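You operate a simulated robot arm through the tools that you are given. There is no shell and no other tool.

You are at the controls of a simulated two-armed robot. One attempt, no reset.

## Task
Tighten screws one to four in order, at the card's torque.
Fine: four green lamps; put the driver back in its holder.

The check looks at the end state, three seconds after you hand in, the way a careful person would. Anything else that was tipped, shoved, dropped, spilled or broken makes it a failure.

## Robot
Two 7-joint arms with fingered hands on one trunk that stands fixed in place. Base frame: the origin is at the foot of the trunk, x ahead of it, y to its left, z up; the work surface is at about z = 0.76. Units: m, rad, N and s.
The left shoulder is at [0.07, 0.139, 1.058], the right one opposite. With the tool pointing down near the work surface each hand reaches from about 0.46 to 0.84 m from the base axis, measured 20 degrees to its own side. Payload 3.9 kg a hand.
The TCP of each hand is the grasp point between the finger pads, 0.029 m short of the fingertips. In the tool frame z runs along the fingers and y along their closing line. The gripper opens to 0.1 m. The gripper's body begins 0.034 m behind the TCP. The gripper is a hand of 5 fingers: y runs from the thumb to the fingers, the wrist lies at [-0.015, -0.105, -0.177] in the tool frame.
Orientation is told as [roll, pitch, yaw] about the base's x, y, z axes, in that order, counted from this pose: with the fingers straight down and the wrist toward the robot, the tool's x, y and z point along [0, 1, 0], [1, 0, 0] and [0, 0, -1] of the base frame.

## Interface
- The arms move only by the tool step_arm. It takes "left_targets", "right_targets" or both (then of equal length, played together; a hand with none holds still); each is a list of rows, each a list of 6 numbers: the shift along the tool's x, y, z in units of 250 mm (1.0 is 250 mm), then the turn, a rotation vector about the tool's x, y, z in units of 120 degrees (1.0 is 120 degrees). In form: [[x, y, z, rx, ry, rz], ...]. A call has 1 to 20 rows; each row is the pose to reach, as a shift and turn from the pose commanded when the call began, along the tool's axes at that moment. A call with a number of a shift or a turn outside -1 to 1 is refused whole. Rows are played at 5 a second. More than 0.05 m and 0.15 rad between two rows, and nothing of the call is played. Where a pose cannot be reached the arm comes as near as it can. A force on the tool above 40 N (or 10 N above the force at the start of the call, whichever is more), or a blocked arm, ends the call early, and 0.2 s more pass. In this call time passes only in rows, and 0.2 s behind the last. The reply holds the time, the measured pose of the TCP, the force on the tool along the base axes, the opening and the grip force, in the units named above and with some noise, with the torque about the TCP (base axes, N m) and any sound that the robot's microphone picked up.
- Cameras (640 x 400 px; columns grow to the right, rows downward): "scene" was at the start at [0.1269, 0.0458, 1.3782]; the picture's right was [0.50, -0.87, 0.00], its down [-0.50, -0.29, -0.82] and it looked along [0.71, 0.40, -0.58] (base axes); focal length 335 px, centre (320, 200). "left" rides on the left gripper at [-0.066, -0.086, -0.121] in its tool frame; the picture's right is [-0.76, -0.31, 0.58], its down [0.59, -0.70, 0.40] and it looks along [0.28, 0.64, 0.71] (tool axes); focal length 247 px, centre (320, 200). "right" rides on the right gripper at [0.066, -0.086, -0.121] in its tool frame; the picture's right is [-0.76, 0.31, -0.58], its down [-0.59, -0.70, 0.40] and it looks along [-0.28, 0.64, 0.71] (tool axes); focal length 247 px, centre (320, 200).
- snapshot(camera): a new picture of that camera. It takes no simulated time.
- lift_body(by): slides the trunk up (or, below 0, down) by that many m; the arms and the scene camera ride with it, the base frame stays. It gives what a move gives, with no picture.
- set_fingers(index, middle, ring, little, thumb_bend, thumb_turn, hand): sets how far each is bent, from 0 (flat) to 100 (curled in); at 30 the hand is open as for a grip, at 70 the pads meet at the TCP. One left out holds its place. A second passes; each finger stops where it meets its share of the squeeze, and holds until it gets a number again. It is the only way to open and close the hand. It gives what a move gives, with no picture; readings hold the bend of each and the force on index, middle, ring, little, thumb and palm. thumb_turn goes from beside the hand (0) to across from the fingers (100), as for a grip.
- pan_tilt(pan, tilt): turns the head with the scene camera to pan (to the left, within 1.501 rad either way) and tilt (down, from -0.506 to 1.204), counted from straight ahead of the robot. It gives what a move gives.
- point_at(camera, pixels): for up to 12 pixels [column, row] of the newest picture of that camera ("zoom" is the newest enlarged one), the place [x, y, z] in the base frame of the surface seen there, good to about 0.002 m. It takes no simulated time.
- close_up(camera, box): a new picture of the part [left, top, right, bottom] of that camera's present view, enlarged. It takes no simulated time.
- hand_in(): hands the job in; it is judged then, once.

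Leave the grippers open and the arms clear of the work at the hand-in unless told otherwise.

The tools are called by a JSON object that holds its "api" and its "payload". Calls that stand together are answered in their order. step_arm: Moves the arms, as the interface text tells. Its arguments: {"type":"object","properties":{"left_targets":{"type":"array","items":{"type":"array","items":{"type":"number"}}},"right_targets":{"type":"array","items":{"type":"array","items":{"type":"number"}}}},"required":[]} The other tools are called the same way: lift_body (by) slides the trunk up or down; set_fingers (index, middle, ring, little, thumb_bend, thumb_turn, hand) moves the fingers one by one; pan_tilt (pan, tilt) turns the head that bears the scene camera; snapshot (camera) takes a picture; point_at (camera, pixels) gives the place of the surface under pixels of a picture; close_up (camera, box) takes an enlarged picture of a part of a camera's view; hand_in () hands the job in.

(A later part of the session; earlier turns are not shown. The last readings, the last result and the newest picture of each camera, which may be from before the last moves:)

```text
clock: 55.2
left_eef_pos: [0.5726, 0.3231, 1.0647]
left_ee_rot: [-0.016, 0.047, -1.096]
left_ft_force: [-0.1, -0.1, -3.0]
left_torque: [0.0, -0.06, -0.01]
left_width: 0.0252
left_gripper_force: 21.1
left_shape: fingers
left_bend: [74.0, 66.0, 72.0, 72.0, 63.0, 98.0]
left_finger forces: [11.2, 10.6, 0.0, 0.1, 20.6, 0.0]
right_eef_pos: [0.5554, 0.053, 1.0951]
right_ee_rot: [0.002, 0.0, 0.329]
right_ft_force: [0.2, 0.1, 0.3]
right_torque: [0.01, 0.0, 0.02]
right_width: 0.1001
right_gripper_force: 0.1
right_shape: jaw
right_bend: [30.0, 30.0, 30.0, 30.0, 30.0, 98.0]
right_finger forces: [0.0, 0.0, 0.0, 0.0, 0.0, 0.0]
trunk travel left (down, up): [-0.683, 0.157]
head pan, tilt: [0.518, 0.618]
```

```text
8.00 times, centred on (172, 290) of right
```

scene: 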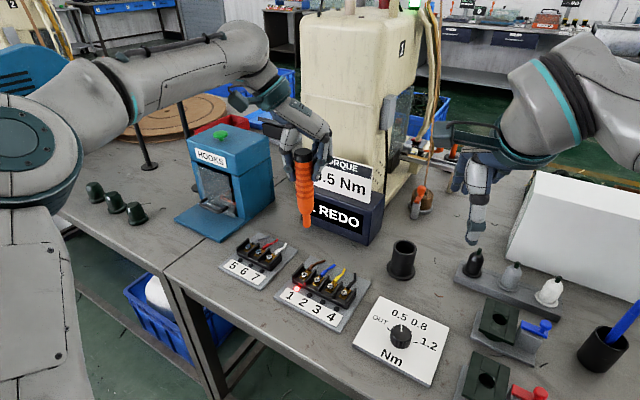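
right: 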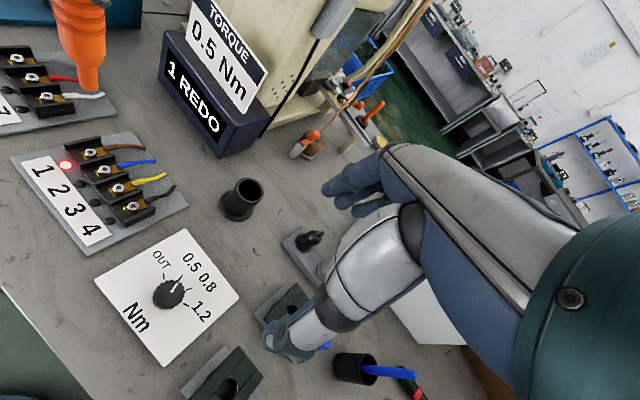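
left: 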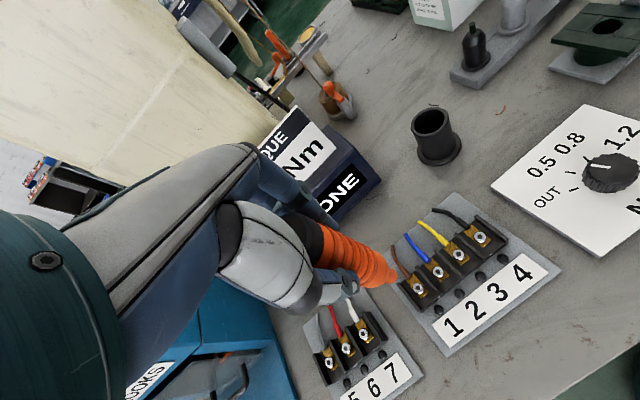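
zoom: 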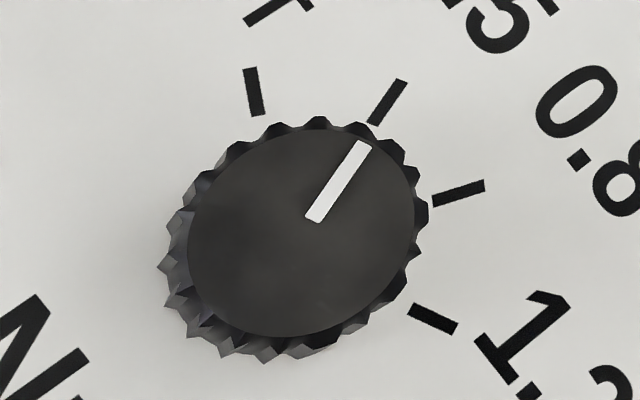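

The dial is squarely on 0.5. One more look at the heads of screws 1 and 2.

{"api": "close_up", "payload": {"camera": "left", "box": [412, 260, 444, 290]}}

{"api": "close_up", "payload": {"camera": "scene", "box": [294, 260, 330, 286]}}

{"api": "close_up", "payload": {"camera": "right", "box": [76, 140, 124, 176]}}

```text
13.33 times, centred on (428, 275) of left
```

zoom: 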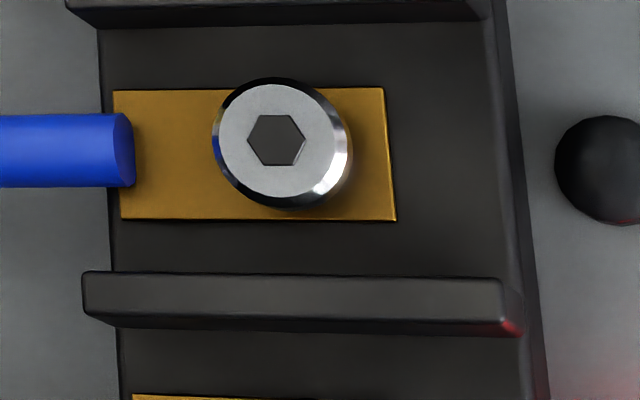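

```text
15.38 times, centred on (312, 273) of scene
```

zoom: 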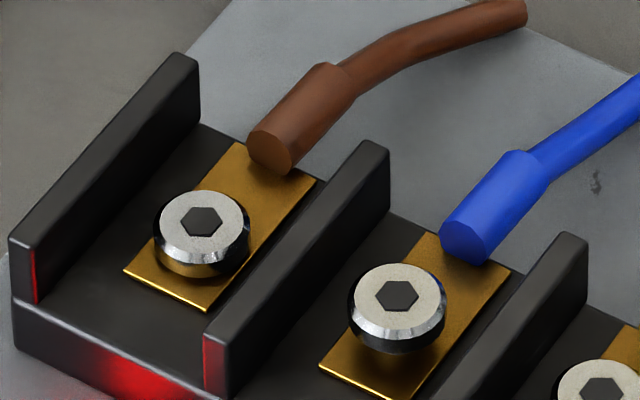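

```text
11.11 times, centred on (100, 158) of right
```

zoom: 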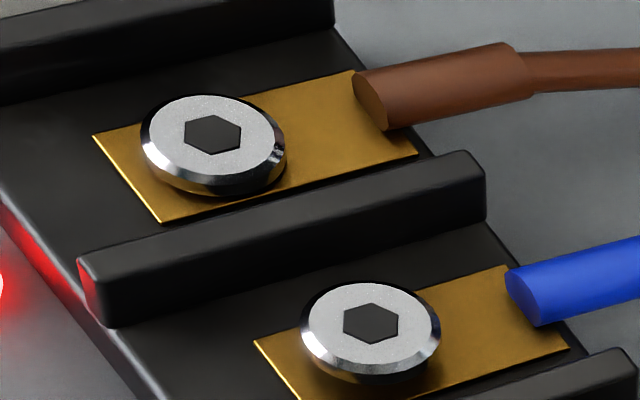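

Screw 1 is only partly driven in. Before touching the dial, I'll try once more with a light press of about 8 N, since the earlier re-presses were at 20-30 N.

{"api": "step_arm", "payload": {"left_targets": [[0, 0, 0.15, 0, 0, 0], [0, 0, 0.33, 0, 0, 0], [0, 0, 0.5, 0, 0, 0], [0, 0, 0.55, 0, 0, 0], [0, 0, 0.568, 0, 0, 0], [0, 0, 0.576, 0, 0, 0], [0, 0, 0.58, 0, 0, 0], [0, 0, 0.58, 0, 0, 0], [0, 0, 0.58, 0, 0, 0], [0, 0, 0.58, 0, 0, 0], [0, 0, 0.58, 0, 0, 0]]}}

{"api": "close_up", "payload": {"camera": "right", "box": [60, 50, 260, 180]}}

{"api": "close_up", "payload": {"camera": "scene", "box": [290, 240, 338, 290]}}

```text
clock: 57.6
left_eef_pos: [0.5689, 0.3288, 0.9192]
left_ee_rot: [-0.011, 0.046, -1.094]
left_ft_force: [-0.5, -0.1, 5.3]
left_torque: [0.03, 0.0, 0.03]
left_width: 0.0249
left_gripper_force: 21.5
left_shape: fingers
left_bend: [74.0, 66.0, 72.0, 72.0, 63.0, 98.0]
left_finger forces: [11.6, 11.0, 0.0, 0.1, 21.1, 0.0]
right_eef_pos: [0.5554, 0.0518, 1.0951]
right_ee_rot: [-0.001, -0.002, 0.33]
right_ft_force: [0.7, -0.4, 0.1]
right_torque: [0.01, -0.01, -0.01]
right_width: 0.1
right_gripper_force: 0.1
right_shape: jaw
right_bend: [30.0, 30.0, 30.0, 30.0, 30.0, 98.0]
right_finger forces: [0.1, 0.1, 0.0, 0.1, 0.0, 0.1]
trunk travel left (down, up): [-0.683, 0.157]
head pan, tilt: [0.518, 0.618]
```

```text
3.08 times, centred on (160, 115) of right
```

zoom: 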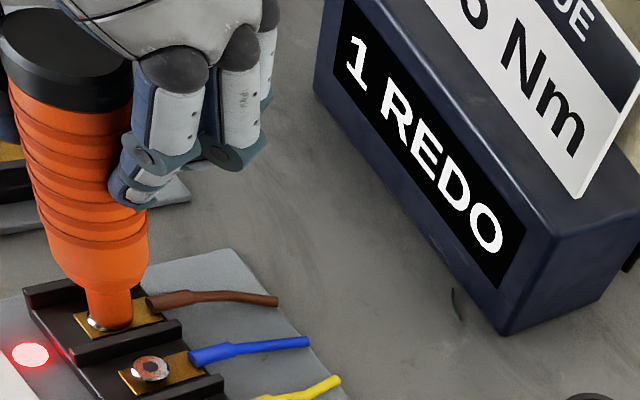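

```text
8.00 times, centred on (314, 265) of scene
```

zoom: 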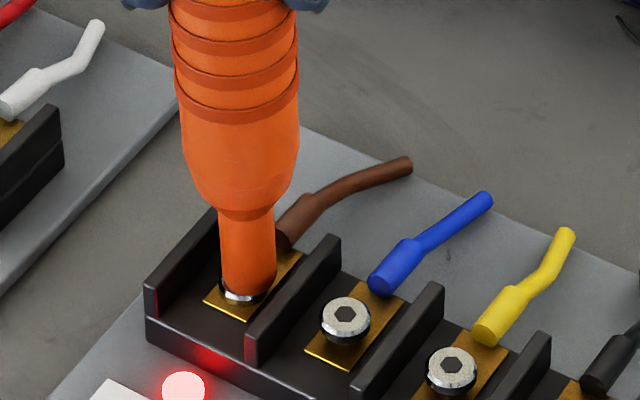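

Still nothing at 8 N, and the nose sits about 2 mm off-centre. I'll nudge it to centre, hold, then twist 14° clockwise at this light press.

{"api": "step_arm", "payload": {"left_targets": [[-0.001, -0.007, 0.004, 0, 0, 0], [-0.001, -0.007, 0.004, 0, 0, 0], [-0.001, -0.007, 0.004, 0, 0, 0], [-0.001, -0.007, 0.004, 0.0008, 0.0026, 0.0583], [-0.001, -0.007, 0.004, 0.0016, 0.0052, 0.1166], [-0.001, -0.007, 0.004, 0.0016, 0.0052, 0.1166], [-0.001, -0.007, 0.004, 0.0016, 0.0052, 0.1166]]}}

{"api": "close_up", "payload": {"camera": "right", "box": [60, 50, 260, 180]}}

{"api": "close_up", "payload": {"camera": "scene", "box": [290, 240, 338, 290]}}

```text
clock: 59.2
left_eef_pos: [0.5664, 0.3311, 0.9188]
left_ee_rot: [-0.014, 0.044, -1.34]
left_ft_force: [-0.4, -0.8, 8.4]
left_torque: [0.01, 0.04, 0.02]
left_width: 0.0252
left_gripper_force: 22.2
left_shape: fingers
left_bend: [74.0, 66.0, 72.0, 72.0, 63.0, 98.0]
left_finger forces: [11.6, 11.6, 0.1, 0.0, 21.5, 0.0]
right_eef_pos: [0.5547, 0.052, 1.0955]
right_ee_rot: [0.0, -0.003, 0.33]
right_ft_force: [0.2, -1.1, -0.2]
right_torque: [0.03, -0.02, 0.01]
right_width: 0.1
right_gripper_force: 0.0
right_shape: jaw
right_bend: [30.0, 30.0, 30.0, 30.0, 30.0, 98.0]
right_finger forces: [0.0, 0.0, 0.1, 0.0, 0.0, 0.0]
trunk travel left (down, up): [-0.683, 0.157]
head pan, tilt: [0.518, 0.618]
```

```text
3.08 times, centred on (160, 115) of right
```

zoom: 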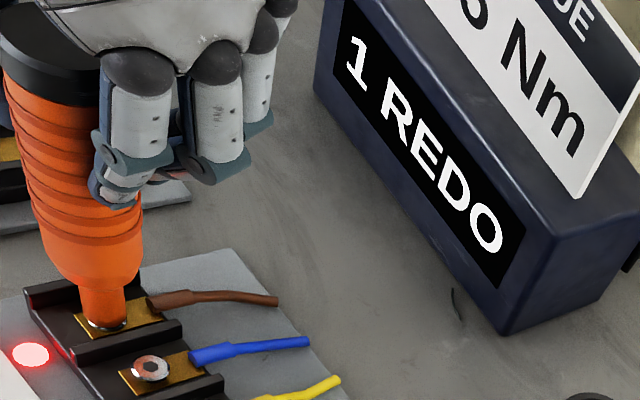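

```text
8.00 times, centred on (314, 265) of scene
```

zoom: 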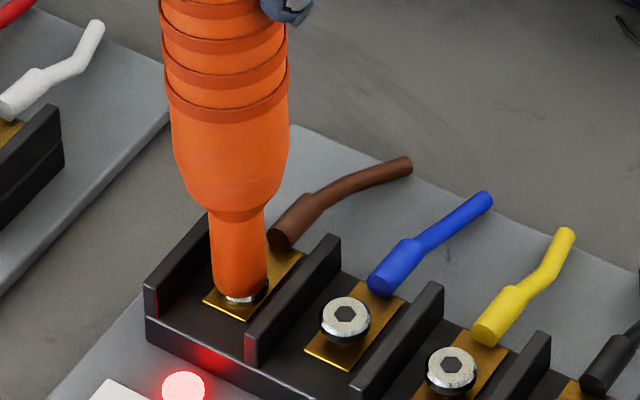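

Nothing changes, so I'll use OUT. I'll lift the left hand away, turning back to yaw≈-0.73, while the right hand goes above the dial.

{"api": "step_arm", "payload": {"left_targets": [[0, 0, -0.08, 0, 0, 0], [0, 0, -0.2, -0.0007, -0.0022, -0.05], [0, 0, -0.32, -0.0014, -0.0044, -0.1], [0, 0, -0.44, -0.0021, -0.0066, -0.15], [0, 0, -0.56, -0.0028, -0.009, -0.2], [0, 0, -0.6, -0.0035, -0.0112, -0.25], [0, 0, -0.6, -0.004, -0.013, -0.291]]}}

{"api": "step_arm", "payload": {"right_targets": [[0.04, -0.016, 0.148, 0, 0, 0.022], [0.08, -0.032, 0.296, 0, 0, 0.044], [0.12, -0.048, 0.444, 0, 0, 0.066], [0.16, -0.064, 0.592, 0, 0, 0.088], [0.196, -0.079, 0.74, 0, 0, 0.11]]}}

{"api": "snapshot", "payload": {"camera": "right"}}

{"api": "snapshot", "payload": {"camera": "scene"}}

{"api": "snapshot", "payload": {"camera": "left"}}

```text
clock: 60.8
left_eef_pos: [0.5719, 0.3251, 1.0698]
left_ee_rot: [-0.014, 0.046, -0.728]
left_ft_force: [0.0, -0.7, -4.7]
left_torque: [0.01, 0.01, 0.01]
left_width: 0.0251
left_gripper_force: 20.9
left_shape: fingers
left_bend: [74.0, 66.0, 72.0, 72.0, 63.0, 98.0]
left_finger forces: [11.0, 10.7, 0.0, 0.0, 20.5, 0.0]
right_eef_pos: [0.5564, 0.0523, 1.0948]
right_ee_rot: [-0.001, -0.001, 0.329]
right_ft_force: [0.2, 0.5, -0.3]
right_torque: [-0.03, 0.01, 0.0]
right_width: 0.1001
right_gripper_force: 0.1
right_shape: jaw
right_bend: [30.0, 30.0, 30.0, 30.0, 30.0, 98.0]
right_finger forces: [0.0, 0.0, 0.0, 0.0, 0.1, 0.0]
trunk travel left (down, up): [-0.683, 0.157]
head pan, tilt: [0.518, 0.618]
```

```text
clock: 62.0
left_eef_pos: [0.571, 0.3254, 1.0665]
left_ee_rot: [-0.016, 0.047, -0.73]
left_ft_force: [1.0, 0.7, -3.4]
left_torque: [-0.01, -0.04, 0.03]
left_width: 0.0251
left_gripper_force: 20.5
left_shape: fingers
left_bend: [74.0, 66.0, 72.0, 72.0, 63.0, 98.0]
left_finger forces: [11.0, 10.7, 0.0, 0.1, 20.6, 0.0]
right_eef_pos: [0.5249, 0.095, 0.909]
right_ee_rot: [0.002, 0.0, 0.099]
right_ft_force: [0.2, 0.0, 0.4]
right_torque: [-0.04, 0.01, 0.01]
right_width: 0.0998
right_gripper_force: 0.1
right_shape: jaw
right_bend: [30.0, 30.0, 30.0, 30.0, 30.0, 98.0]
right_finger forces: [0.1, 0.0, 0.0, 0.1, 0.0, 0.0]
trunk travel left (down, up): [-0.683, 0.157]
head pan, tilt: [0.518, 0.618]
```

```text
taken
```

right: 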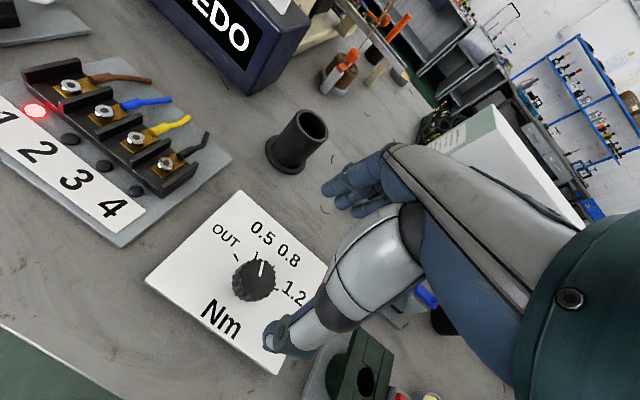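

```text
taken
```

scene: 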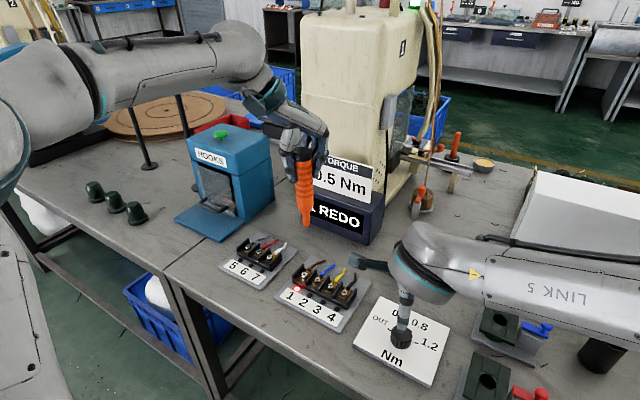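

```text
taken
```

left: 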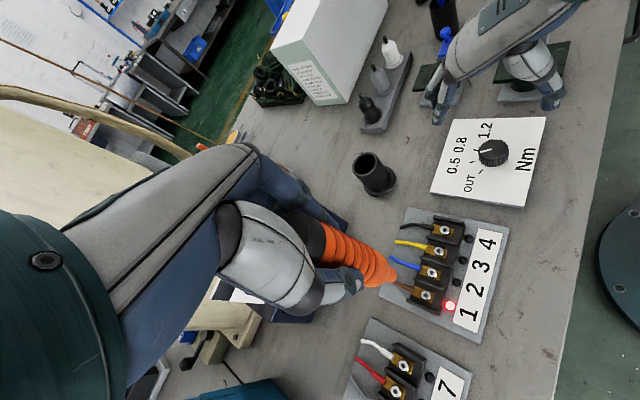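

The right hand is above the knob. I'll measure the knob with the right camera.

{"api": "close_up", "payload": {"camera": "right", "box": [205, 245, 301, 305]}}

```text
6.67 times, centred on (253, 275) of right
```

zoom: 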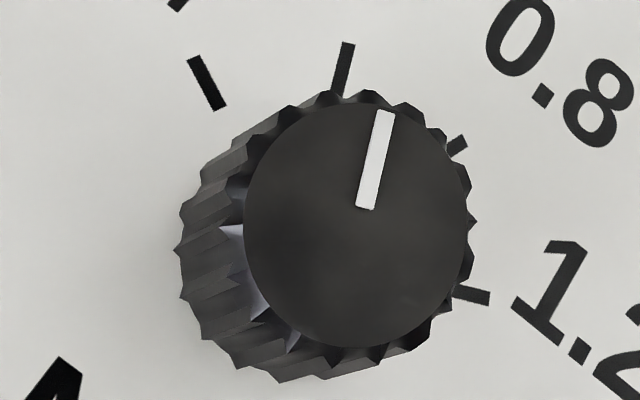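

{"api": "point_at", "payload": {"camera": "zoom", "pixels": [[357, 225], [247, 225], [465, 225], [357, 105], [357, 345], [385, 113], [365, 206]]}}

```text
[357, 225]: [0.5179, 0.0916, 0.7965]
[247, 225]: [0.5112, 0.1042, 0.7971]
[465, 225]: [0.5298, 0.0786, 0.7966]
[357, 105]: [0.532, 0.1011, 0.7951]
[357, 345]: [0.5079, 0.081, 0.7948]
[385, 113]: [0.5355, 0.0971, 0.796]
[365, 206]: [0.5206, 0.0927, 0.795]
```

The knob centre is (0.520, 0.0913). I'll check how close the green block is to the fingers, and start descending.

{"api": "point_at", "payload": {"camera": "right", "pixels": [[350, 335], [330, 380], [385, 350], [315, 385], [275, 372], [290, 345], [268, 340]]}}

{"api": "step_arm", "payload": {"right_targets": [[-0.007, -0.013, 0.1, 0, 0, 0], [-0.007, -0.013, 0.2, 0, 0, 0]]}}

{"api": "snapshot", "payload": {"camera": "right"}}

{"api": "close_up", "payload": {"camera": "left", "box": [400, 20, 600, 220]}}

```text
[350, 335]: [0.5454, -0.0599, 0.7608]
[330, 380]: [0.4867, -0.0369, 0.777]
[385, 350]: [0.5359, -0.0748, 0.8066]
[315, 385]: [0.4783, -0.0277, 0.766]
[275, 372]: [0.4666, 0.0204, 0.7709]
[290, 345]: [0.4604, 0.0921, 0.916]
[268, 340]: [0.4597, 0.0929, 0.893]
```

```text
clock: 62.6
left_eef_pos: [0.572, 0.325, 1.0672]
left_ee_rot: [-0.015, 0.048, -0.73]
left_ft_force: [0.2, -0.8, -2.5]
left_torque: [-0.01, -0.06, -0.01]
left_width: 0.0252
left_gripper_force: 21.2
left_shape: fingers
left_bend: [74.0, 66.0, 72.0, 72.0, 63.0, 98.0]
left_finger forces: [11.0, 10.6, 0.0, 0.1, 20.5, 0.1]
right_eef_pos: [0.5197, 0.0908, 0.8591]
right_ee_rot: [0.001, 0.0, 0.1]
right_ft_force: [-0.5, 0.3, 0.8]
right_torque: [0.03, 0.01, 0.0]
right_width: 0.0994
right_gripper_force: 0.0
right_shape: jaw
right_bend: [30.0, 30.0, 30.0, 30.0, 30.0, 98.0]
right_finger forces: [0.1, 0.0, 0.0, 0.1, 0.0, 0.1]
trunk travel left (down, up): [-0.683, 0.157]
head pan, tilt: [0.518, 0.618]
```

```text
taken
```

right: 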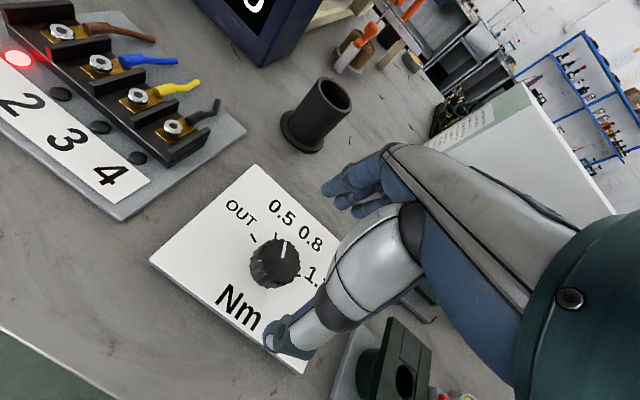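

```text
2.00 times, centred on (500, 120) of left
```

zoom: 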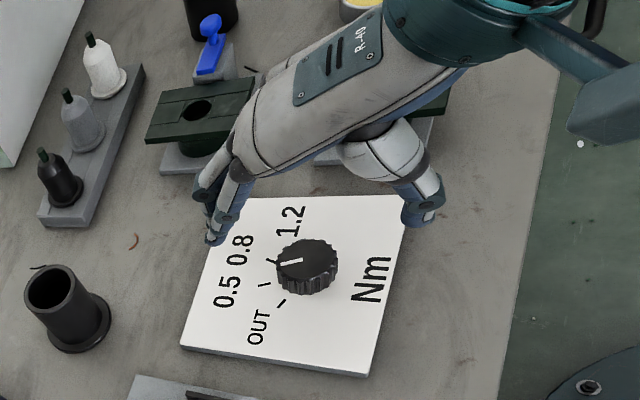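

The right hand is centred and upright, and the green block is clear. I'll descend the rest of the way to TCP z≈0.807 and half-close index, middle and thumb.

{"api": "step_arm", "payload": {"right_targets": [[0, 0.002, 0.1, 0, 0, 0], [0, 0.002, 0.208, 0, 0, 0]]}}

{"api": "set_fingers", "payload": {"hand": "right", "index": 52, "middle": 52, "thumb_bend": 52}}

{"api": "close_up", "payload": {"camera": "left", "box": [400, 20, 600, 220]}}

{"api": "close_up", "payload": {"camera": "right", "box": [220, 170, 380, 350]}}

```text
clock: 63.2
left_eef_pos: [0.5717, 0.3251, 1.0687]
left_ee_rot: [-0.016, 0.048, -0.729]
left_ft_force: [-0.4, 0.3, -3.5]
left_torque: [0.0, -0.02, 0.01]
left_width: 0.0251
left_gripper_force: 20.7
left_shape: fingers
left_bend: [74.0, 66.0, 72.0, 72.0, 63.0, 98.0]
left_finger forces: [11.0, 10.6, 0.0, 0.0, 20.4, 0.1]
right_eef_pos: [0.5209, 0.0887, 0.8078]
right_ee_rot: [0.002, -0.002, 0.1]
right_ft_force: [0.8, -0.3, 0.7]
right_torque: [0.01, -0.02, 0.03]
right_width: 0.0999
right_gripper_force: 0.0
right_shape: jaw
right_bend: [30.0, 30.0, 30.0, 30.0, 30.0, 98.0]
right_finger forces: [0.1, 0.1, 0.1, 0.1, 0.0, 0.1]
trunk travel left (down, up): [-0.683, 0.157]
head pan, tilt: [0.518, 0.618]
```

```text
clock: 64.2
left_eef_pos: [0.5724, 0.3253, 1.0684]
left_ee_rot: [-0.015, 0.047, -0.73]
left_ft_force: [0.3, -0.3, -2.8]
left_torque: [-0.03, -0.06, -0.01]
left_width: 0.0256
left_gripper_force: 21.2
left_shape: fingers
left_bend: [74.0, 66.0, 72.0, 72.0, 63.0, 98.0]
left_finger forces: [11.0, 10.7, 0.0, 0.0, 20.5, 0.0]
right_eef_pos: [0.5205, 0.089, 0.8071]
right_ee_rot: [-0.001, -0.001, 0.101]
right_ft_force: [0.0, 1.1, 0.0]
right_torque: [-0.04, 0.0, 0.01]
right_width: 0.0455
right_gripper_force: 0.0
right_shape: fingers
right_bend: [52.0, 52.0, 30.0, 30.0, 52.0, 98.0]
right_finger forces: [0.0, 0.1, 0.1, 0.0, 0.0, 0.1]
trunk travel left (down, up): [-0.683, 0.157]
head pan, tilt: [0.518, 0.618]
```

```text
2.00 times, centred on (500, 120) of left
```

zoom: 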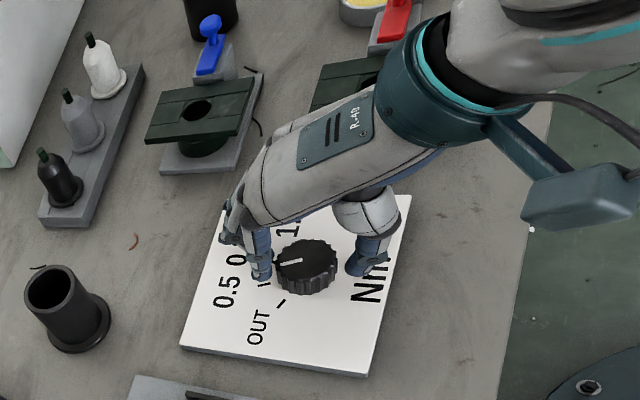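

```text
2.22 times, centred on (300, 260) of right
```

zoom: 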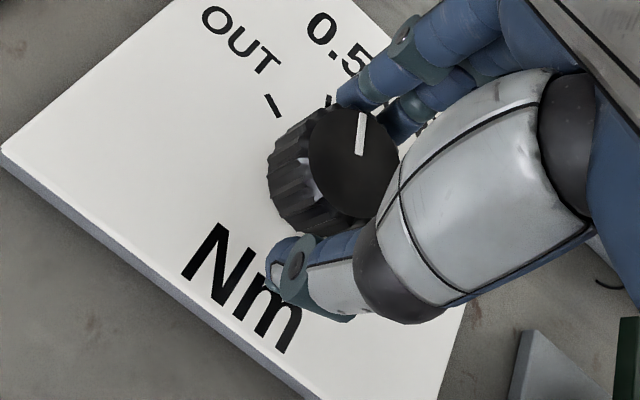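

Good straddle. I'll grip the knob and turn it counter-clockwise 45° (0.5 to OUT), first 24° then the rest.

{"api": "set_fingers", "payload": {"hand": "right", "index": 66, "middle": 66, "thumb_bend": 66}}

{"api": "step_arm", "payload": {"right_targets": [[0, 0, 0, 0, 0, -0.05], [0, 0, 0, 0, 0, -0.1], [0, 0, 0, 0, 0, -0.15], [0, 0, 0, 0, 0, -0.2]]}}

{"api": "close_up", "payload": {"camera": "left", "box": [440, 90, 560, 220]}}

```text
clock: 65.2
left_eef_pos: [0.573, 0.3252, 1.0676]
left_ee_rot: [-0.015, 0.048, -0.728]
left_ft_force: [0.7, -0.3, -3.0]
left_torque: [-0.03, 0.0, 0.01]
left_width: 0.0252
left_gripper_force: 21.4
left_shape: fingers
left_bend: [74.0, 66.0, 72.0, 72.0, 63.0, 98.0]
left_finger forces: [11.0, 10.7, 0.0, 0.1, 20.5, 0.1]
right_eef_pos: [0.5217, 0.0899, 0.8073]
right_ee_rot: [-0.001, -0.002, 0.099]
right_ft_force: [6.8, -0.3, 1.3]
right_torque: [-0.06, -0.11, -0.03]
right_width: 0.0325
right_gripper_force: 9.4
right_shape: fingers
right_bend: [58.0, 62.0, 30.0, 30.0, 61.0, 97.0]
right_finger forces: [9.4, 3.4, 0.1, 0.1, 6.1, 0.0]
trunk travel left (down, up): [-0.683, 0.157]
head pan, tilt: [0.518, 0.618]
```

```text
clock: 66.2
left_eef_pos: [0.5726, 0.3242, 1.0676]
left_ee_rot: [-0.015, 0.048, -0.73]
left_ft_force: [0.5, 0.1, -2.5]
left_torque: [0.01, -0.04, 0.01]
left_width: 0.0252
left_gripper_force: 21.1
left_shape: fingers
left_bend: [74.0, 66.0, 72.0, 72.0, 63.0, 98.0]
left_finger forces: [11.0, 10.8, 0.0, 0.1, 20.4, 0.1]
right_eef_pos: [0.5203, 0.0912, 0.8084]
right_ee_rot: [-0.001, -0.001, 0.521]
right_ft_force: [10.9, -1.2, 1.6]
right_torque: [-0.02, -0.23, -0.04]
right_width: 0.0326
right_gripper_force: 9.9
right_shape: fingers
right_bend: [57.0, 61.0, 30.0, 30.0, 61.0, 98.0]
right_finger forces: [9.9, 5.5, 0.0, 0.0, 5.6, 0.0]
trunk travel left (down, up): [-0.683, 0.157]
head pan, tilt: [0.518, 0.618]
```

```text
3.08 times, centred on (500, 155) of left
```

zoom: 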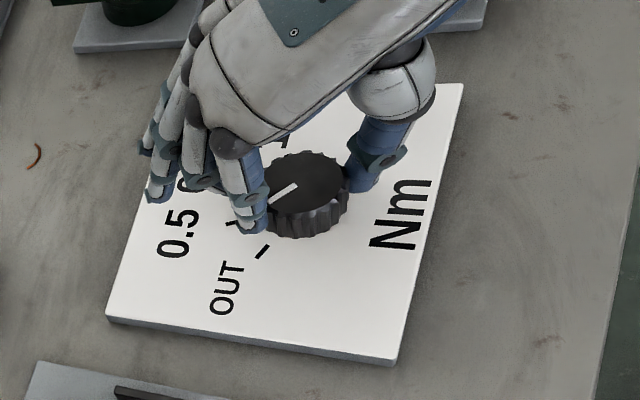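

The pointer is moving toward OUT. I'll turn the rest, 22°.

{"api": "step_arm", "payload": {"right_targets": [[0, 0, 0, 0, 0, -0.05], [0, 0, 0, 0, 0, -0.1], [0, 0, 0, 0, 0, -0.15], [0, 0, 0, 0, 0, -0.183]]}}

{"api": "close_up", "payload": {"camera": "left", "box": [440, 90, 560, 220]}}

```text
clock: 67.2
left_eef_pos: [0.5742, 0.3253, 1.0667]
left_ee_rot: [-0.018, 0.047, -0.73]
left_ft_force: [-0.2, -0.3, -3.6]
left_torque: [-0.01, -0.03, 0.0]
left_width: 0.0252
left_gripper_force: 21.0
left_shape: fingers
left_bend: [74.0, 66.0, 72.0, 72.0, 63.0, 98.0]
left_finger forces: [11.0, 10.7, 0.0, 0.1, 20.5, 0.0]
right_eef_pos: [0.5217, 0.0908, 0.8067]
right_ee_rot: [0.0, -0.002, 0.903]
right_ft_force: [14.3, -0.2, 2.6]
right_torque: [0.0, -0.29, -0.14]
right_width: 0.0324
right_gripper_force: 10.6
right_shape: fingers
right_bend: [57.0, 61.0, 30.0, 30.0, 61.0, 98.0]
right_finger forces: [9.6, 6.4, 0.1, 0.1, 5.3, 0.1]
trunk travel left (down, up): [-0.683, 0.157]
head pan, tilt: [0.518, 0.618]
```

```text
3.08 times, centred on (500, 155) of left
```

zoom: 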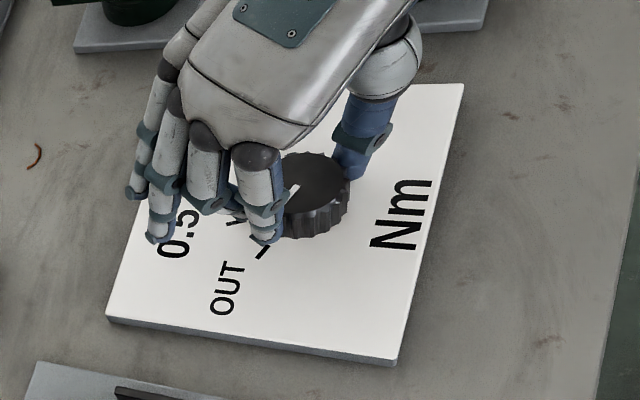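

I'll open the right fingers, raise the right hand 0.1 m and check the pointer.

{"api": "set_fingers", "payload": {"hand": "right", "index": 30, "middle": 30, "thumb_bend": 30}}

{"api": "step_arm", "payload": {"right_targets": [[0, 0, -0.14, 0, 0, 0], [0, 0, -0.28, 0, 0, 0], [0, 0, -0.42, 0, 0, 0], [0, 0, -0.56, 0, 0, 0]]}}

{"api": "close_up", "payload": {"camera": "left", "box": [440, 90, 560, 220]}}

{"api": "snapshot", "payload": {"camera": "right"}}

{"api": "close_up", "payload": {"camera": "scene", "box": [340, 290, 460, 390]}}

```text
clock: 68.2
left_eef_pos: [0.5726, 0.3259, 1.0675]
left_ee_rot: [-0.017, 0.046, -0.731]
left_ft_force: [0.8, -0.9, -3.4]
left_torque: [-0.04, 0.01, -0.02]
left_width: 0.0251
left_gripper_force: 21.0
left_shape: fingers
left_bend: [74.0, 66.0, 72.0, 72.0, 63.0, 98.0]
left_finger forces: [11.0, 10.7, 0.1, 0.0, 20.5, 0.0]
right_eef_pos: [0.5183, 0.0908, 0.8081]
right_ee_rot: [0.0, -0.001, 0.903]
right_ft_force: [0.4, -0.1, 0.3]
right_torque: [0.01, 0.0, 0.01]
right_width: 0.0984
right_gripper_force: 0.0
right_shape: fingers
right_bend: [30.0, 30.0, 30.0, 30.0, 30.0, 98.0]
right_finger forces: [0.0, 0.0, 0.0, 0.0, 0.0, 0.1]
trunk travel left (down, up): [-0.683, 0.157]
head pan, tilt: [0.518, 0.618]
```

```text
clock: 69.2
left_eef_pos: [0.5715, 0.325, 1.0676]
left_ee_rot: [-0.015, 0.046, -0.73]
left_ft_force: [0.0, -0.3, -3.2]
left_torque: [-0.03, -0.01, 0.02]
left_width: 0.0247
left_gripper_force: 21.4
left_shape: fingers
left_bend: [74.0, 66.0, 72.0, 72.0, 63.0, 98.0]
left_finger forces: [11.0, 10.7, 0.1, 0.0, 20.5, 0.1]
right_eef_pos: [0.5208, 0.0904, 0.9481]
right_ee_rot: [-0.001, -0.001, 0.903]
right_ft_force: [-0.2, 0.5, 0.3]
right_torque: [0.01, -0.03, -0.02]
right_width: 0.0986
right_gripper_force: 0.1
right_shape: fingers
right_bend: [30.0, 30.0, 30.0, 30.0, 30.0, 98.0]
right_finger forces: [0.1, 0.0, 0.1, 0.0, 0.0, 0.0]
trunk travel left (down, up): [-0.683, 0.157]
head pan, tilt: [0.518, 0.618]
```

```text
3.08 times, centred on (500, 155) of left
```

zoom: 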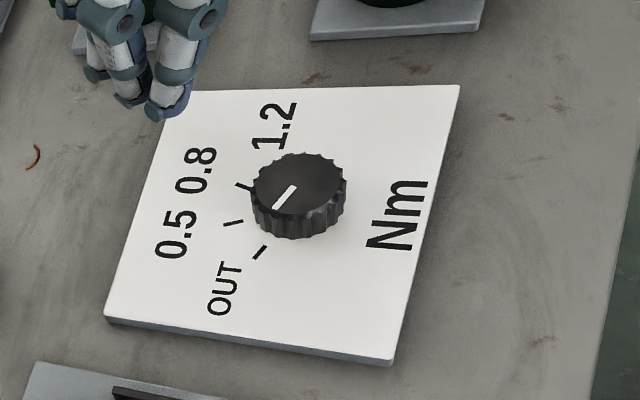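

```text
taken
```

right: 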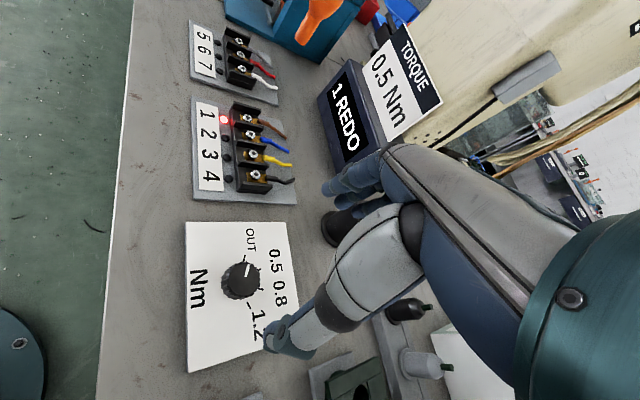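

```text
4.00 times, centred on (400, 340) of scene
```

zoom: 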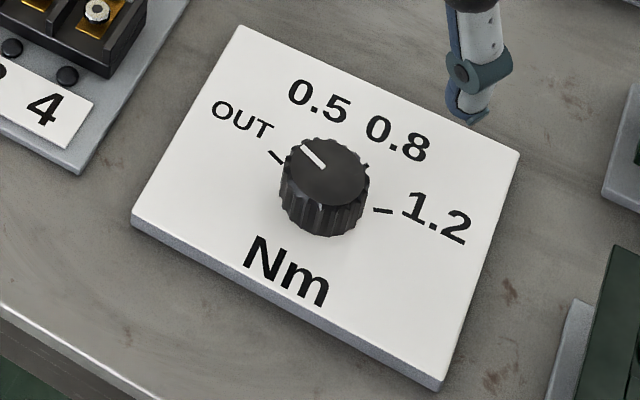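

The pointer is back on OUT. Now I'll bring the left hand down over screw 1 again, stopping 2 cm above it.

{"api": "step_arm", "payload": {"left_targets": [[0.0116, -0.0076, 0.12, 0, 0, 0], [0.0116, -0.0076, 0.26, 0, 0, 0], [0.0116, -0.0076, 0.4, 0, 0, 0], [0.0116, -0.0076, 0.51, 0, 0, 0]]}}

{"api": "close_up", "payload": {"camera": "right", "box": [180, 60, 300, 150]}}

{"api": "close_up", "payload": {"camera": "scene", "box": [290, 240, 338, 290]}}

{"api": "close_up", "payload": {"camera": "left", "box": [365, 250, 445, 300]}}

```text
clock: 70.2
left_eef_pos: [0.5662, 0.3323, 0.9395]
left_ee_rot: [-0.017, 0.047, -0.73]
left_ft_force: [0.0, 0.6, -3.3]
left_torque: [0.01, 0.0, 0.04]
left_width: 0.0252
left_gripper_force: 21.5
left_shape: fingers
left_bend: [74.0, 66.0, 72.0, 72.0, 63.0, 98.0]
left_finger forces: [10.9, 10.7, 0.0, 0.1, 20.5, 0.1]
right_eef_pos: [0.5199, 0.0905, 0.9486]
right_ee_rot: [-0.001, -0.001, 0.903]
right_ft_force: [-0.3, 0.0, 0.0]
right_torque: [-0.03, 0.0, 0.05]
right_width: 0.0988
right_gripper_force: 0.2
right_shape: fingers
right_bend: [30.0, 30.0, 30.0, 30.0, 30.0, 98.0]
right_finger forces: [0.1, 0.1, 0.0, 0.0, 0.0, 0.0]
trunk travel left (down, up): [-0.683, 0.157]
head pan, tilt: [0.518, 0.618]
```

```text
4.44 times, centred on (240, 105) of right
```

zoom: 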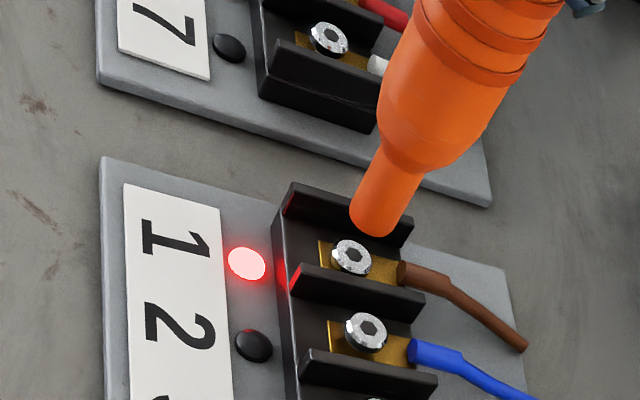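

```text
8.00 times, centred on (314, 265) of scene
```

zoom: 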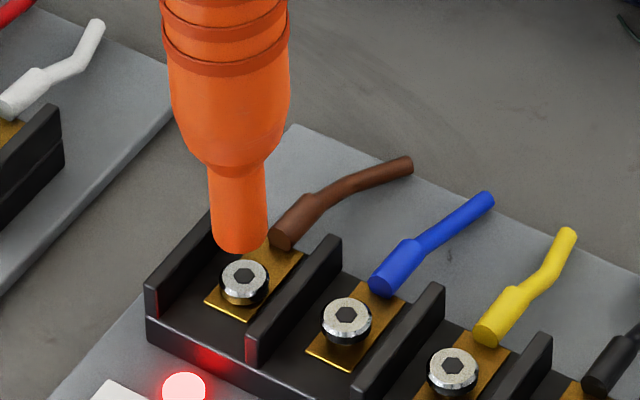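

```text
8.00 times, centred on (405, 275) of left
```

zoom: 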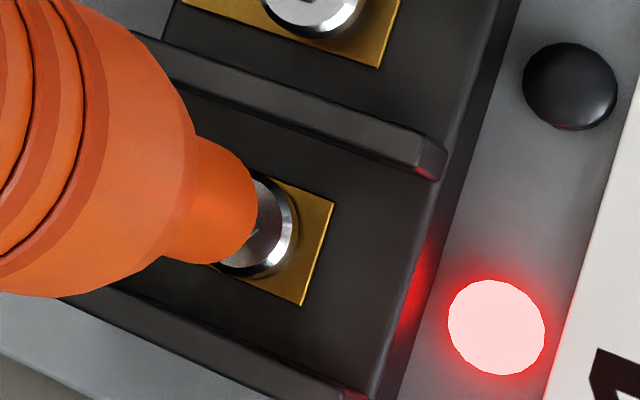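

In all three views the nose's axis points straight at screw 1. I'll press gently (about 10 N) with the dial on OUT and hold 2 s.

{"api": "step_arm", "payload": {"left_targets": [[0, 0.001, 0.04, 0, 0, 0], [0.001, 0.003, 0.07, 0, 0, 0], [0.001, 0.004, 0.082, 0, 0, 0], [0.001, 0.004, 0.09, 0, 0, 0], [0.001, 0.004, 0.09, 0, 0, 0], [0.001, 0.004, 0.09, 0, 0, 0], [0.001, 0.004, 0.09, 0, 0, 0], [0.001, 0.004, 0.09, 0, 0, 0], [0.001, 0.004, 0.09, 0, 0, 0], [0.001, 0.004, 0.09, 0, 0, 0]]}}

{"api": "snapshot", "payload": {"camera": "right"}}

{"api": "close_up", "payload": {"camera": "scene", "box": [290, 240, 338, 290]}}

{"api": "close_up", "payload": {"camera": "right", "box": [180, 60, 300, 150]}}

```text
clock: 72.4
left_eef_pos: [0.5656, 0.3303, 0.9212]
left_ee_rot: [-0.011, 0.045, -0.73]
left_ft_force: [0.9, -0.6, 15.0]
left_torque: [0.04, 0.11, 0.02]
left_width: 0.0251
left_gripper_force: 22.9
left_shape: fingers
left_bend: [74.0, 66.0, 72.0, 72.0, 63.0, 98.0]
left_finger forces: [11.3, 12.5, 0.0, 0.1, 22.1, 0.0]
right_eef_pos: [0.5188, 0.0897, 0.9501]
right_ee_rot: [-0.001, -0.004, 0.903]
right_ft_force: [-0.8, 0.3, -0.2]
right_torque: [0.01, 0.03, 0.01]
right_width: 0.0984
right_gripper_force: 0.1
right_shape: fingers
right_bend: [30.0, 30.0, 30.0, 30.0, 30.0, 98.0]
right_finger forces: [0.1, 0.1, 0.0, 0.0, 0.0, 0.0]
trunk travel left (down, up): [-0.683, 0.157]
head pan, tilt: [0.518, 0.618]
```

```text
taken
```

right: 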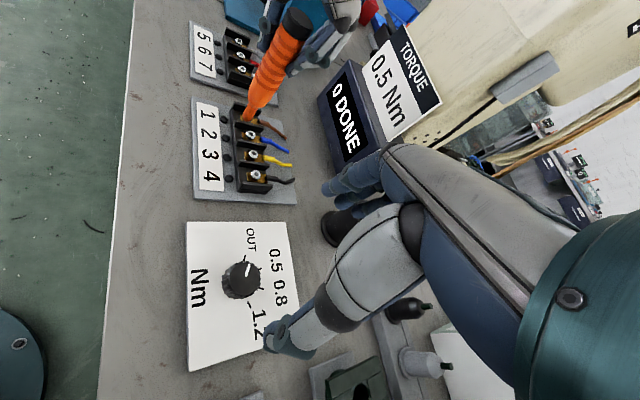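

```text
8.00 times, centred on (314, 265) of scene
```

zoom: 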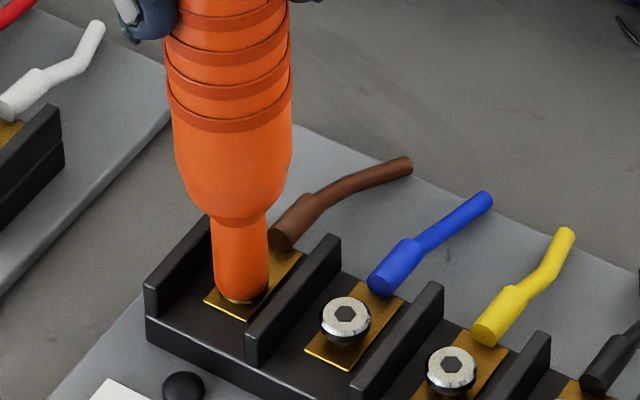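

```text
4.44 times, centred on (240, 105) of right
```

zoom: 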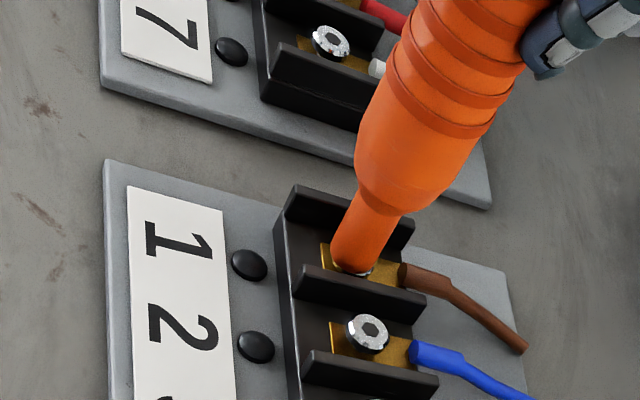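

The lamp is out and the display reads "0 DONE", so OUT worked. I'll lift the left hand clear by 6 cm and look at screw 1.

{"api": "step_arm", "payload": {"left_targets": [[0, 0, -0.08, 0, 0, 0], [0, 0, -0.16, 0, 0, 0], [0, 0, -0.24, 0, 0, 0]]}}

{"api": "close_up", "payload": {"camera": "scene", "box": [290, 240, 338, 290]}}

{"api": "snapshot", "payload": {"camera": "right"}}

```text
clock: 73.2
left_eef_pos: [0.569, 0.3303, 0.9774]
left_ee_rot: [-0.015, 0.046, -0.726]
left_ft_force: [0.2, 0.3, -3.7]
left_torque: [-0.01, 0.0, 0.01]
left_width: 0.0252
left_gripper_force: 20.7
left_shape: fingers
left_bend: [74.0, 66.0, 72.0, 72.0, 63.0, 98.0]
left_finger forces: [11.0, 10.8, 0.0, 0.0, 20.6, 0.1]
right_eef_pos: [0.5216, 0.0903, 0.9481]
right_ee_rot: [-0.001, -0.002, 0.901]
right_ft_force: [0.0, 0.1, -0.5]
right_torque: [-0.03, -0.02, 0.03]
right_width: 0.0986
right_gripper_force: 0.1
right_shape: fingers
right_bend: [30.0, 30.0, 30.0, 30.0, 30.0, 98.0]
right_finger forces: [0.0, 0.0, 0.1, 0.1, 0.0, 0.1]
trunk travel left (down, up): [-0.683, 0.157]
head pan, tilt: [0.518, 0.618]
```

```text
8.00 times, centred on (314, 265) of scene
```

zoom: 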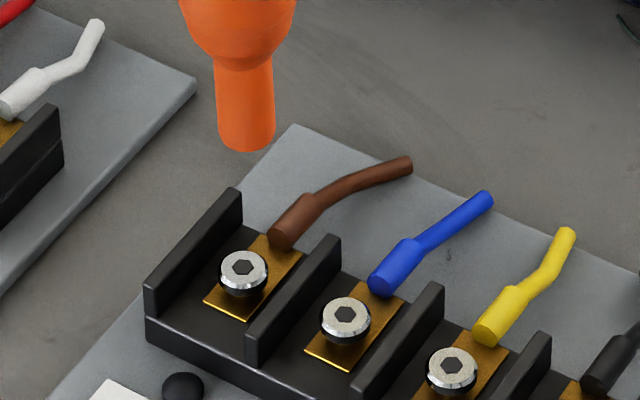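

```text
taken
```

right: 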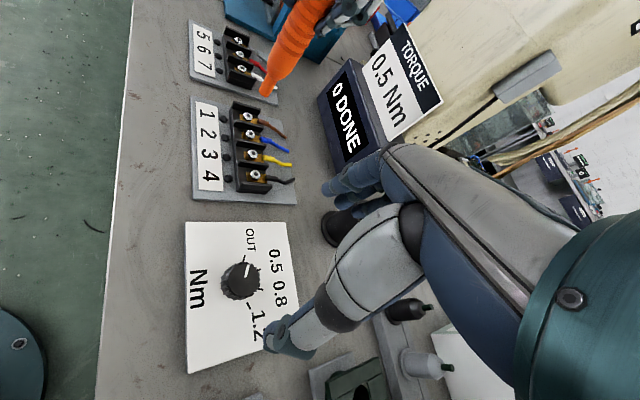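

Screw 1 is back out and its lamp is off. Now I'll set the dial from OUT to 0.5 with the right hand: lower, grip, turn 45° clockwise, release.

{"api": "step_arm", "payload": {"right_targets": [[0, 0, 0.14, 0, 0, 0], [0, 0, 0.28, 0, 0, 0], [0, 0, 0.42, 0, 0, 0], [0, 0, 0.56, 0, 0, 0]]}}

{"api": "set_fingers", "payload": {"hand": "right", "index": 66, "middle": 66, "thumb_bend": 66}}

{"api": "step_arm", "payload": {"right_targets": [[0, 0, 0, 0, 0, 0.05], [0, 0, 0, 0, 0, 0.1], [0, 0, 0, 0, 0, 0.15], [0, 0, 0, 0, 0, 0.2], [0, 0, 0, 0, 0, 0.25], [0, 0, 0, 0, 0, 0.3], [0, 0, 0, 0, 0, 0.35], [0, 0, 0, 0, 0, 0.383]]}}

{"api": "set_fingers", "payload": {"hand": "right", "index": 30, "middle": 30, "thumb_bend": 30}}

{"api": "step_arm", "payload": {"right_targets": [[0, 0, -0.14, 0, 0, 0], [0, 0, -0.28, 0, 0, 0], [0, 0, -0.42, 0, 0, 0], [0, 0, -0.56, 0, 0, 0]]}}

{"api": "snapshot", "payload": {"camera": "right"}}

{"api": "close_up", "payload": {"camera": "scene", "box": [340, 290, 460, 390]}}

{"api": "snapshot", "payload": {"camera": "left"}}

```text
clock: 74.2
left_eef_pos: [0.5692, 0.3296, 0.9769]
left_ee_rot: [-0.017, 0.046, -0.73]
left_ft_force: [0.9, -0.7, -3.2]
left_torque: [0.0, -0.01, -0.02]
left_width: 0.0254
left_gripper_force: 20.9
left_shape: fingers
left_bend: [74.0, 66.0, 72.0, 72.0, 63.0, 98.0]
left_finger forces: [10.9, 10.7, 0.1, 0.0, 20.5, 0.1]
right_eef_pos: [0.5201, 0.0915, 0.8099]
right_ee_rot: [0.0, -0.001, 0.902]
right_ft_force: [-0.5, 0.7, -0.1]
right_torque: [-0.02, -0.01, -0.01]
right_width: 0.0984
right_gripper_force: 0.1
right_shape: fingers
right_bend: [30.0, 30.0, 30.0, 30.0, 30.0, 98.0]
right_finger forces: [0.1, 0.1, 0.0, 0.0, 0.1, 0.0]
trunk travel left (down, up): [-0.683, 0.157]
head pan, tilt: [0.518, 0.618]
```

```text
clock: 75.2
left_eef_pos: [0.5693, 0.3301, 0.9773]
left_ee_rot: [-0.018, 0.048, -0.729]
left_ft_force: [0.3, 0.2, -2.9]
left_torque: [-0.02, -0.01, 0.01]
left_width: 0.0252
left_gripper_force: 21.3
left_shape: fingers
left_bend: [74.0, 66.0, 72.0, 72.0, 63.0, 98.0]
left_finger forces: [11.0, 10.7, 0.1, 0.0, 20.4, 0.0]
right_eef_pos: [0.5214, 0.0913, 0.8095]
right_ee_rot: [0.0, -0.001, 0.902]
right_ft_force: [5.9, 5.0, 0.7]
right_torque: [0.08, -0.12, 0.03]
right_width: 0.0322
right_gripper_force: 10.3
right_shape: fingers
right_bend: [58.0, 61.0, 30.0, 30.0, 61.0, 97.0]
right_finger forces: [8.8, 4.4, 0.1, 0.0, 6.0, 0.1]
trunk travel left (down, up): [-0.683, 0.157]
head pan, tilt: [0.518, 0.618]
```

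```text
clock: 77.0
left_eef_pos: [0.5687, 0.3298, 0.9778]
left_ee_rot: [-0.016, 0.046, -0.731]
left_ft_force: [0.6, 0.2, -3.7]
left_torque: [0.01, -0.02, -0.04]
left_width: 0.0255
left_gripper_force: 21.6
left_shape: fingers
left_bend: [74.0, 66.0, 72.0, 72.0, 63.0, 98.0]
left_finger forces: [11.0, 10.7, 0.0, 0.0, 20.4, 0.0]
right_eef_pos: [0.5203, 0.0908, 0.8085]
right_ee_rot: [0.001, -0.004, 0.098]
right_ft_force: [8.8, -1.0, 15.1]
right_torque: [0.02, -0.3, 0.04]
right_width: 0.0321
right_gripper_force: 11.5
right_shape: fingers
right_bend: [57.0, 61.0, 30.0, 30.0, 61.0, 97.0]
right_finger forces: [10.3, 5.7, 0.1, 0.1, 6.7, 0.0]
trunk travel left (down, up): [-0.683, 0.157]
head pan, tilt: [0.518, 0.618]
```

```text
clock: 78.0
left_eef_pos: [0.5708, 0.3304, 0.9784]
left_ee_rot: [-0.015, 0.048, -0.73]
left_ft_force: [0.3, -0.3, -3.0]
left_torque: [0.03, -0.04, -0.01]
left_width: 0.0249
left_gripper_force: 21.4
left_shape: fingers
left_bend: [74.0, 66.0, 72.0, 72.0, 63.0, 98.0]
left_finger forces: [11.0, 10.7, 0.0, 0.0, 20.4, 0.0]
right_eef_pos: [0.5206, 0.0918, 0.8073]
right_ee_rot: [-0.001, 0.001, 0.1]
right_ft_force: [0.6, 1.2, -0.1]
right_torque: [-0.03, -0.01, -0.03]
right_width: 0.0986
right_gripper_force: 0.0
right_shape: fingers
right_bend: [30.0, 30.0, 30.0, 30.0, 30.0, 98.0]
right_finger forces: [0.0, 0.0, 0.1, 0.0, 0.0, 0.0]
trunk travel left (down, up): [-0.683, 0.157]
head pan, tilt: [0.518, 0.618]
```

```text
clock: 79.0
left_eef_pos: [0.569, 0.33, 0.9785]
left_ee_rot: [-0.016, 0.047, -0.731]
left_ft_force: [-0.5, -0.6, -3.5]
left_torque: [-0.01, -0.03, -0.01]
left_width: 0.0252
left_gripper_force: 21.0
left_shape: fingers
left_bend: [74.0, 66.0, 72.0, 72.0, 63.0, 98.0]
left_finger forces: [11.0, 10.7, 0.0, 0.1, 20.5, 0.0]
right_eef_pos: [0.5184, 0.0919, 0.9476]
right_ee_rot: [0.002, -0.001, 0.101]
right_ft_force: [0.0, 0.2, 1.1]
right_torque: [0.0, -0.01, -0.02]
right_width: 0.0983
right_gripper_force: 0.0
right_shape: fingers
right_bend: [30.0, 30.0, 30.0, 30.0, 30.0, 98.0]
right_finger forces: [0.0, 0.0, 0.0, 0.0, 0.0, 0.1]
trunk travel left (down, up): [-0.683, 0.157]
head pan, tilt: [0.518, 0.618]
```

```text
taken
```

right: 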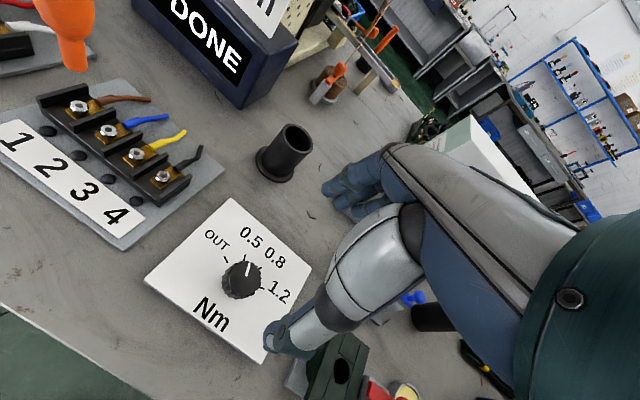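

```text
4.00 times, centred on (400, 340) of scene
```

zoom: 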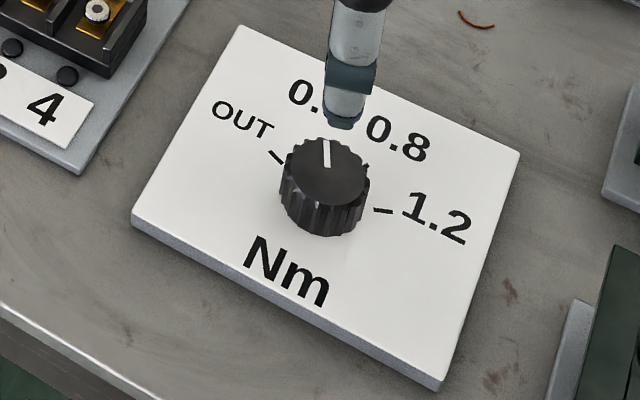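

```text
taken
```

left: 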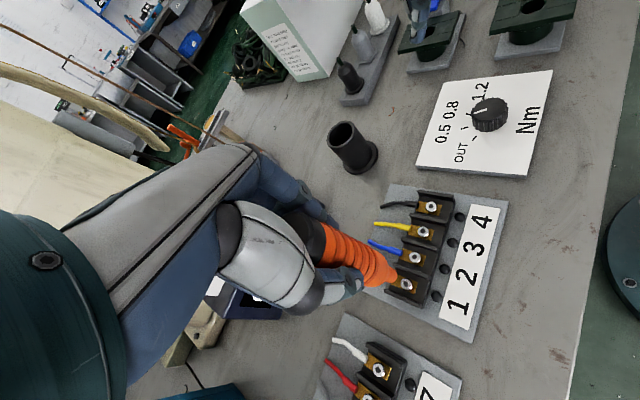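

I'll check the pointer exactly.

{"api": "close_up", "payload": {"camera": "right", "box": [200, 245, 280, 305]}}

{"api": "close_up", "payload": {"camera": "left", "box": [440, 80, 530, 150]}}

```text
6.67 times, centred on (240, 275) of right
```

zoom: 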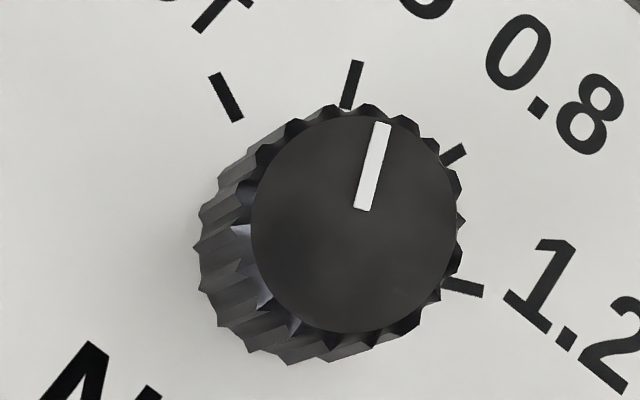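

```text
5.71 times, centred on (485, 115) of left
```

zoom: 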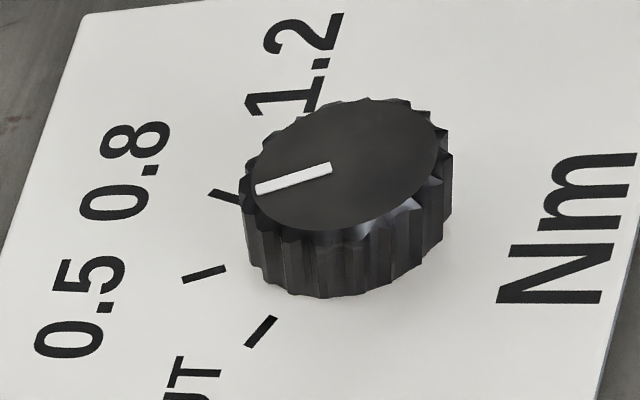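

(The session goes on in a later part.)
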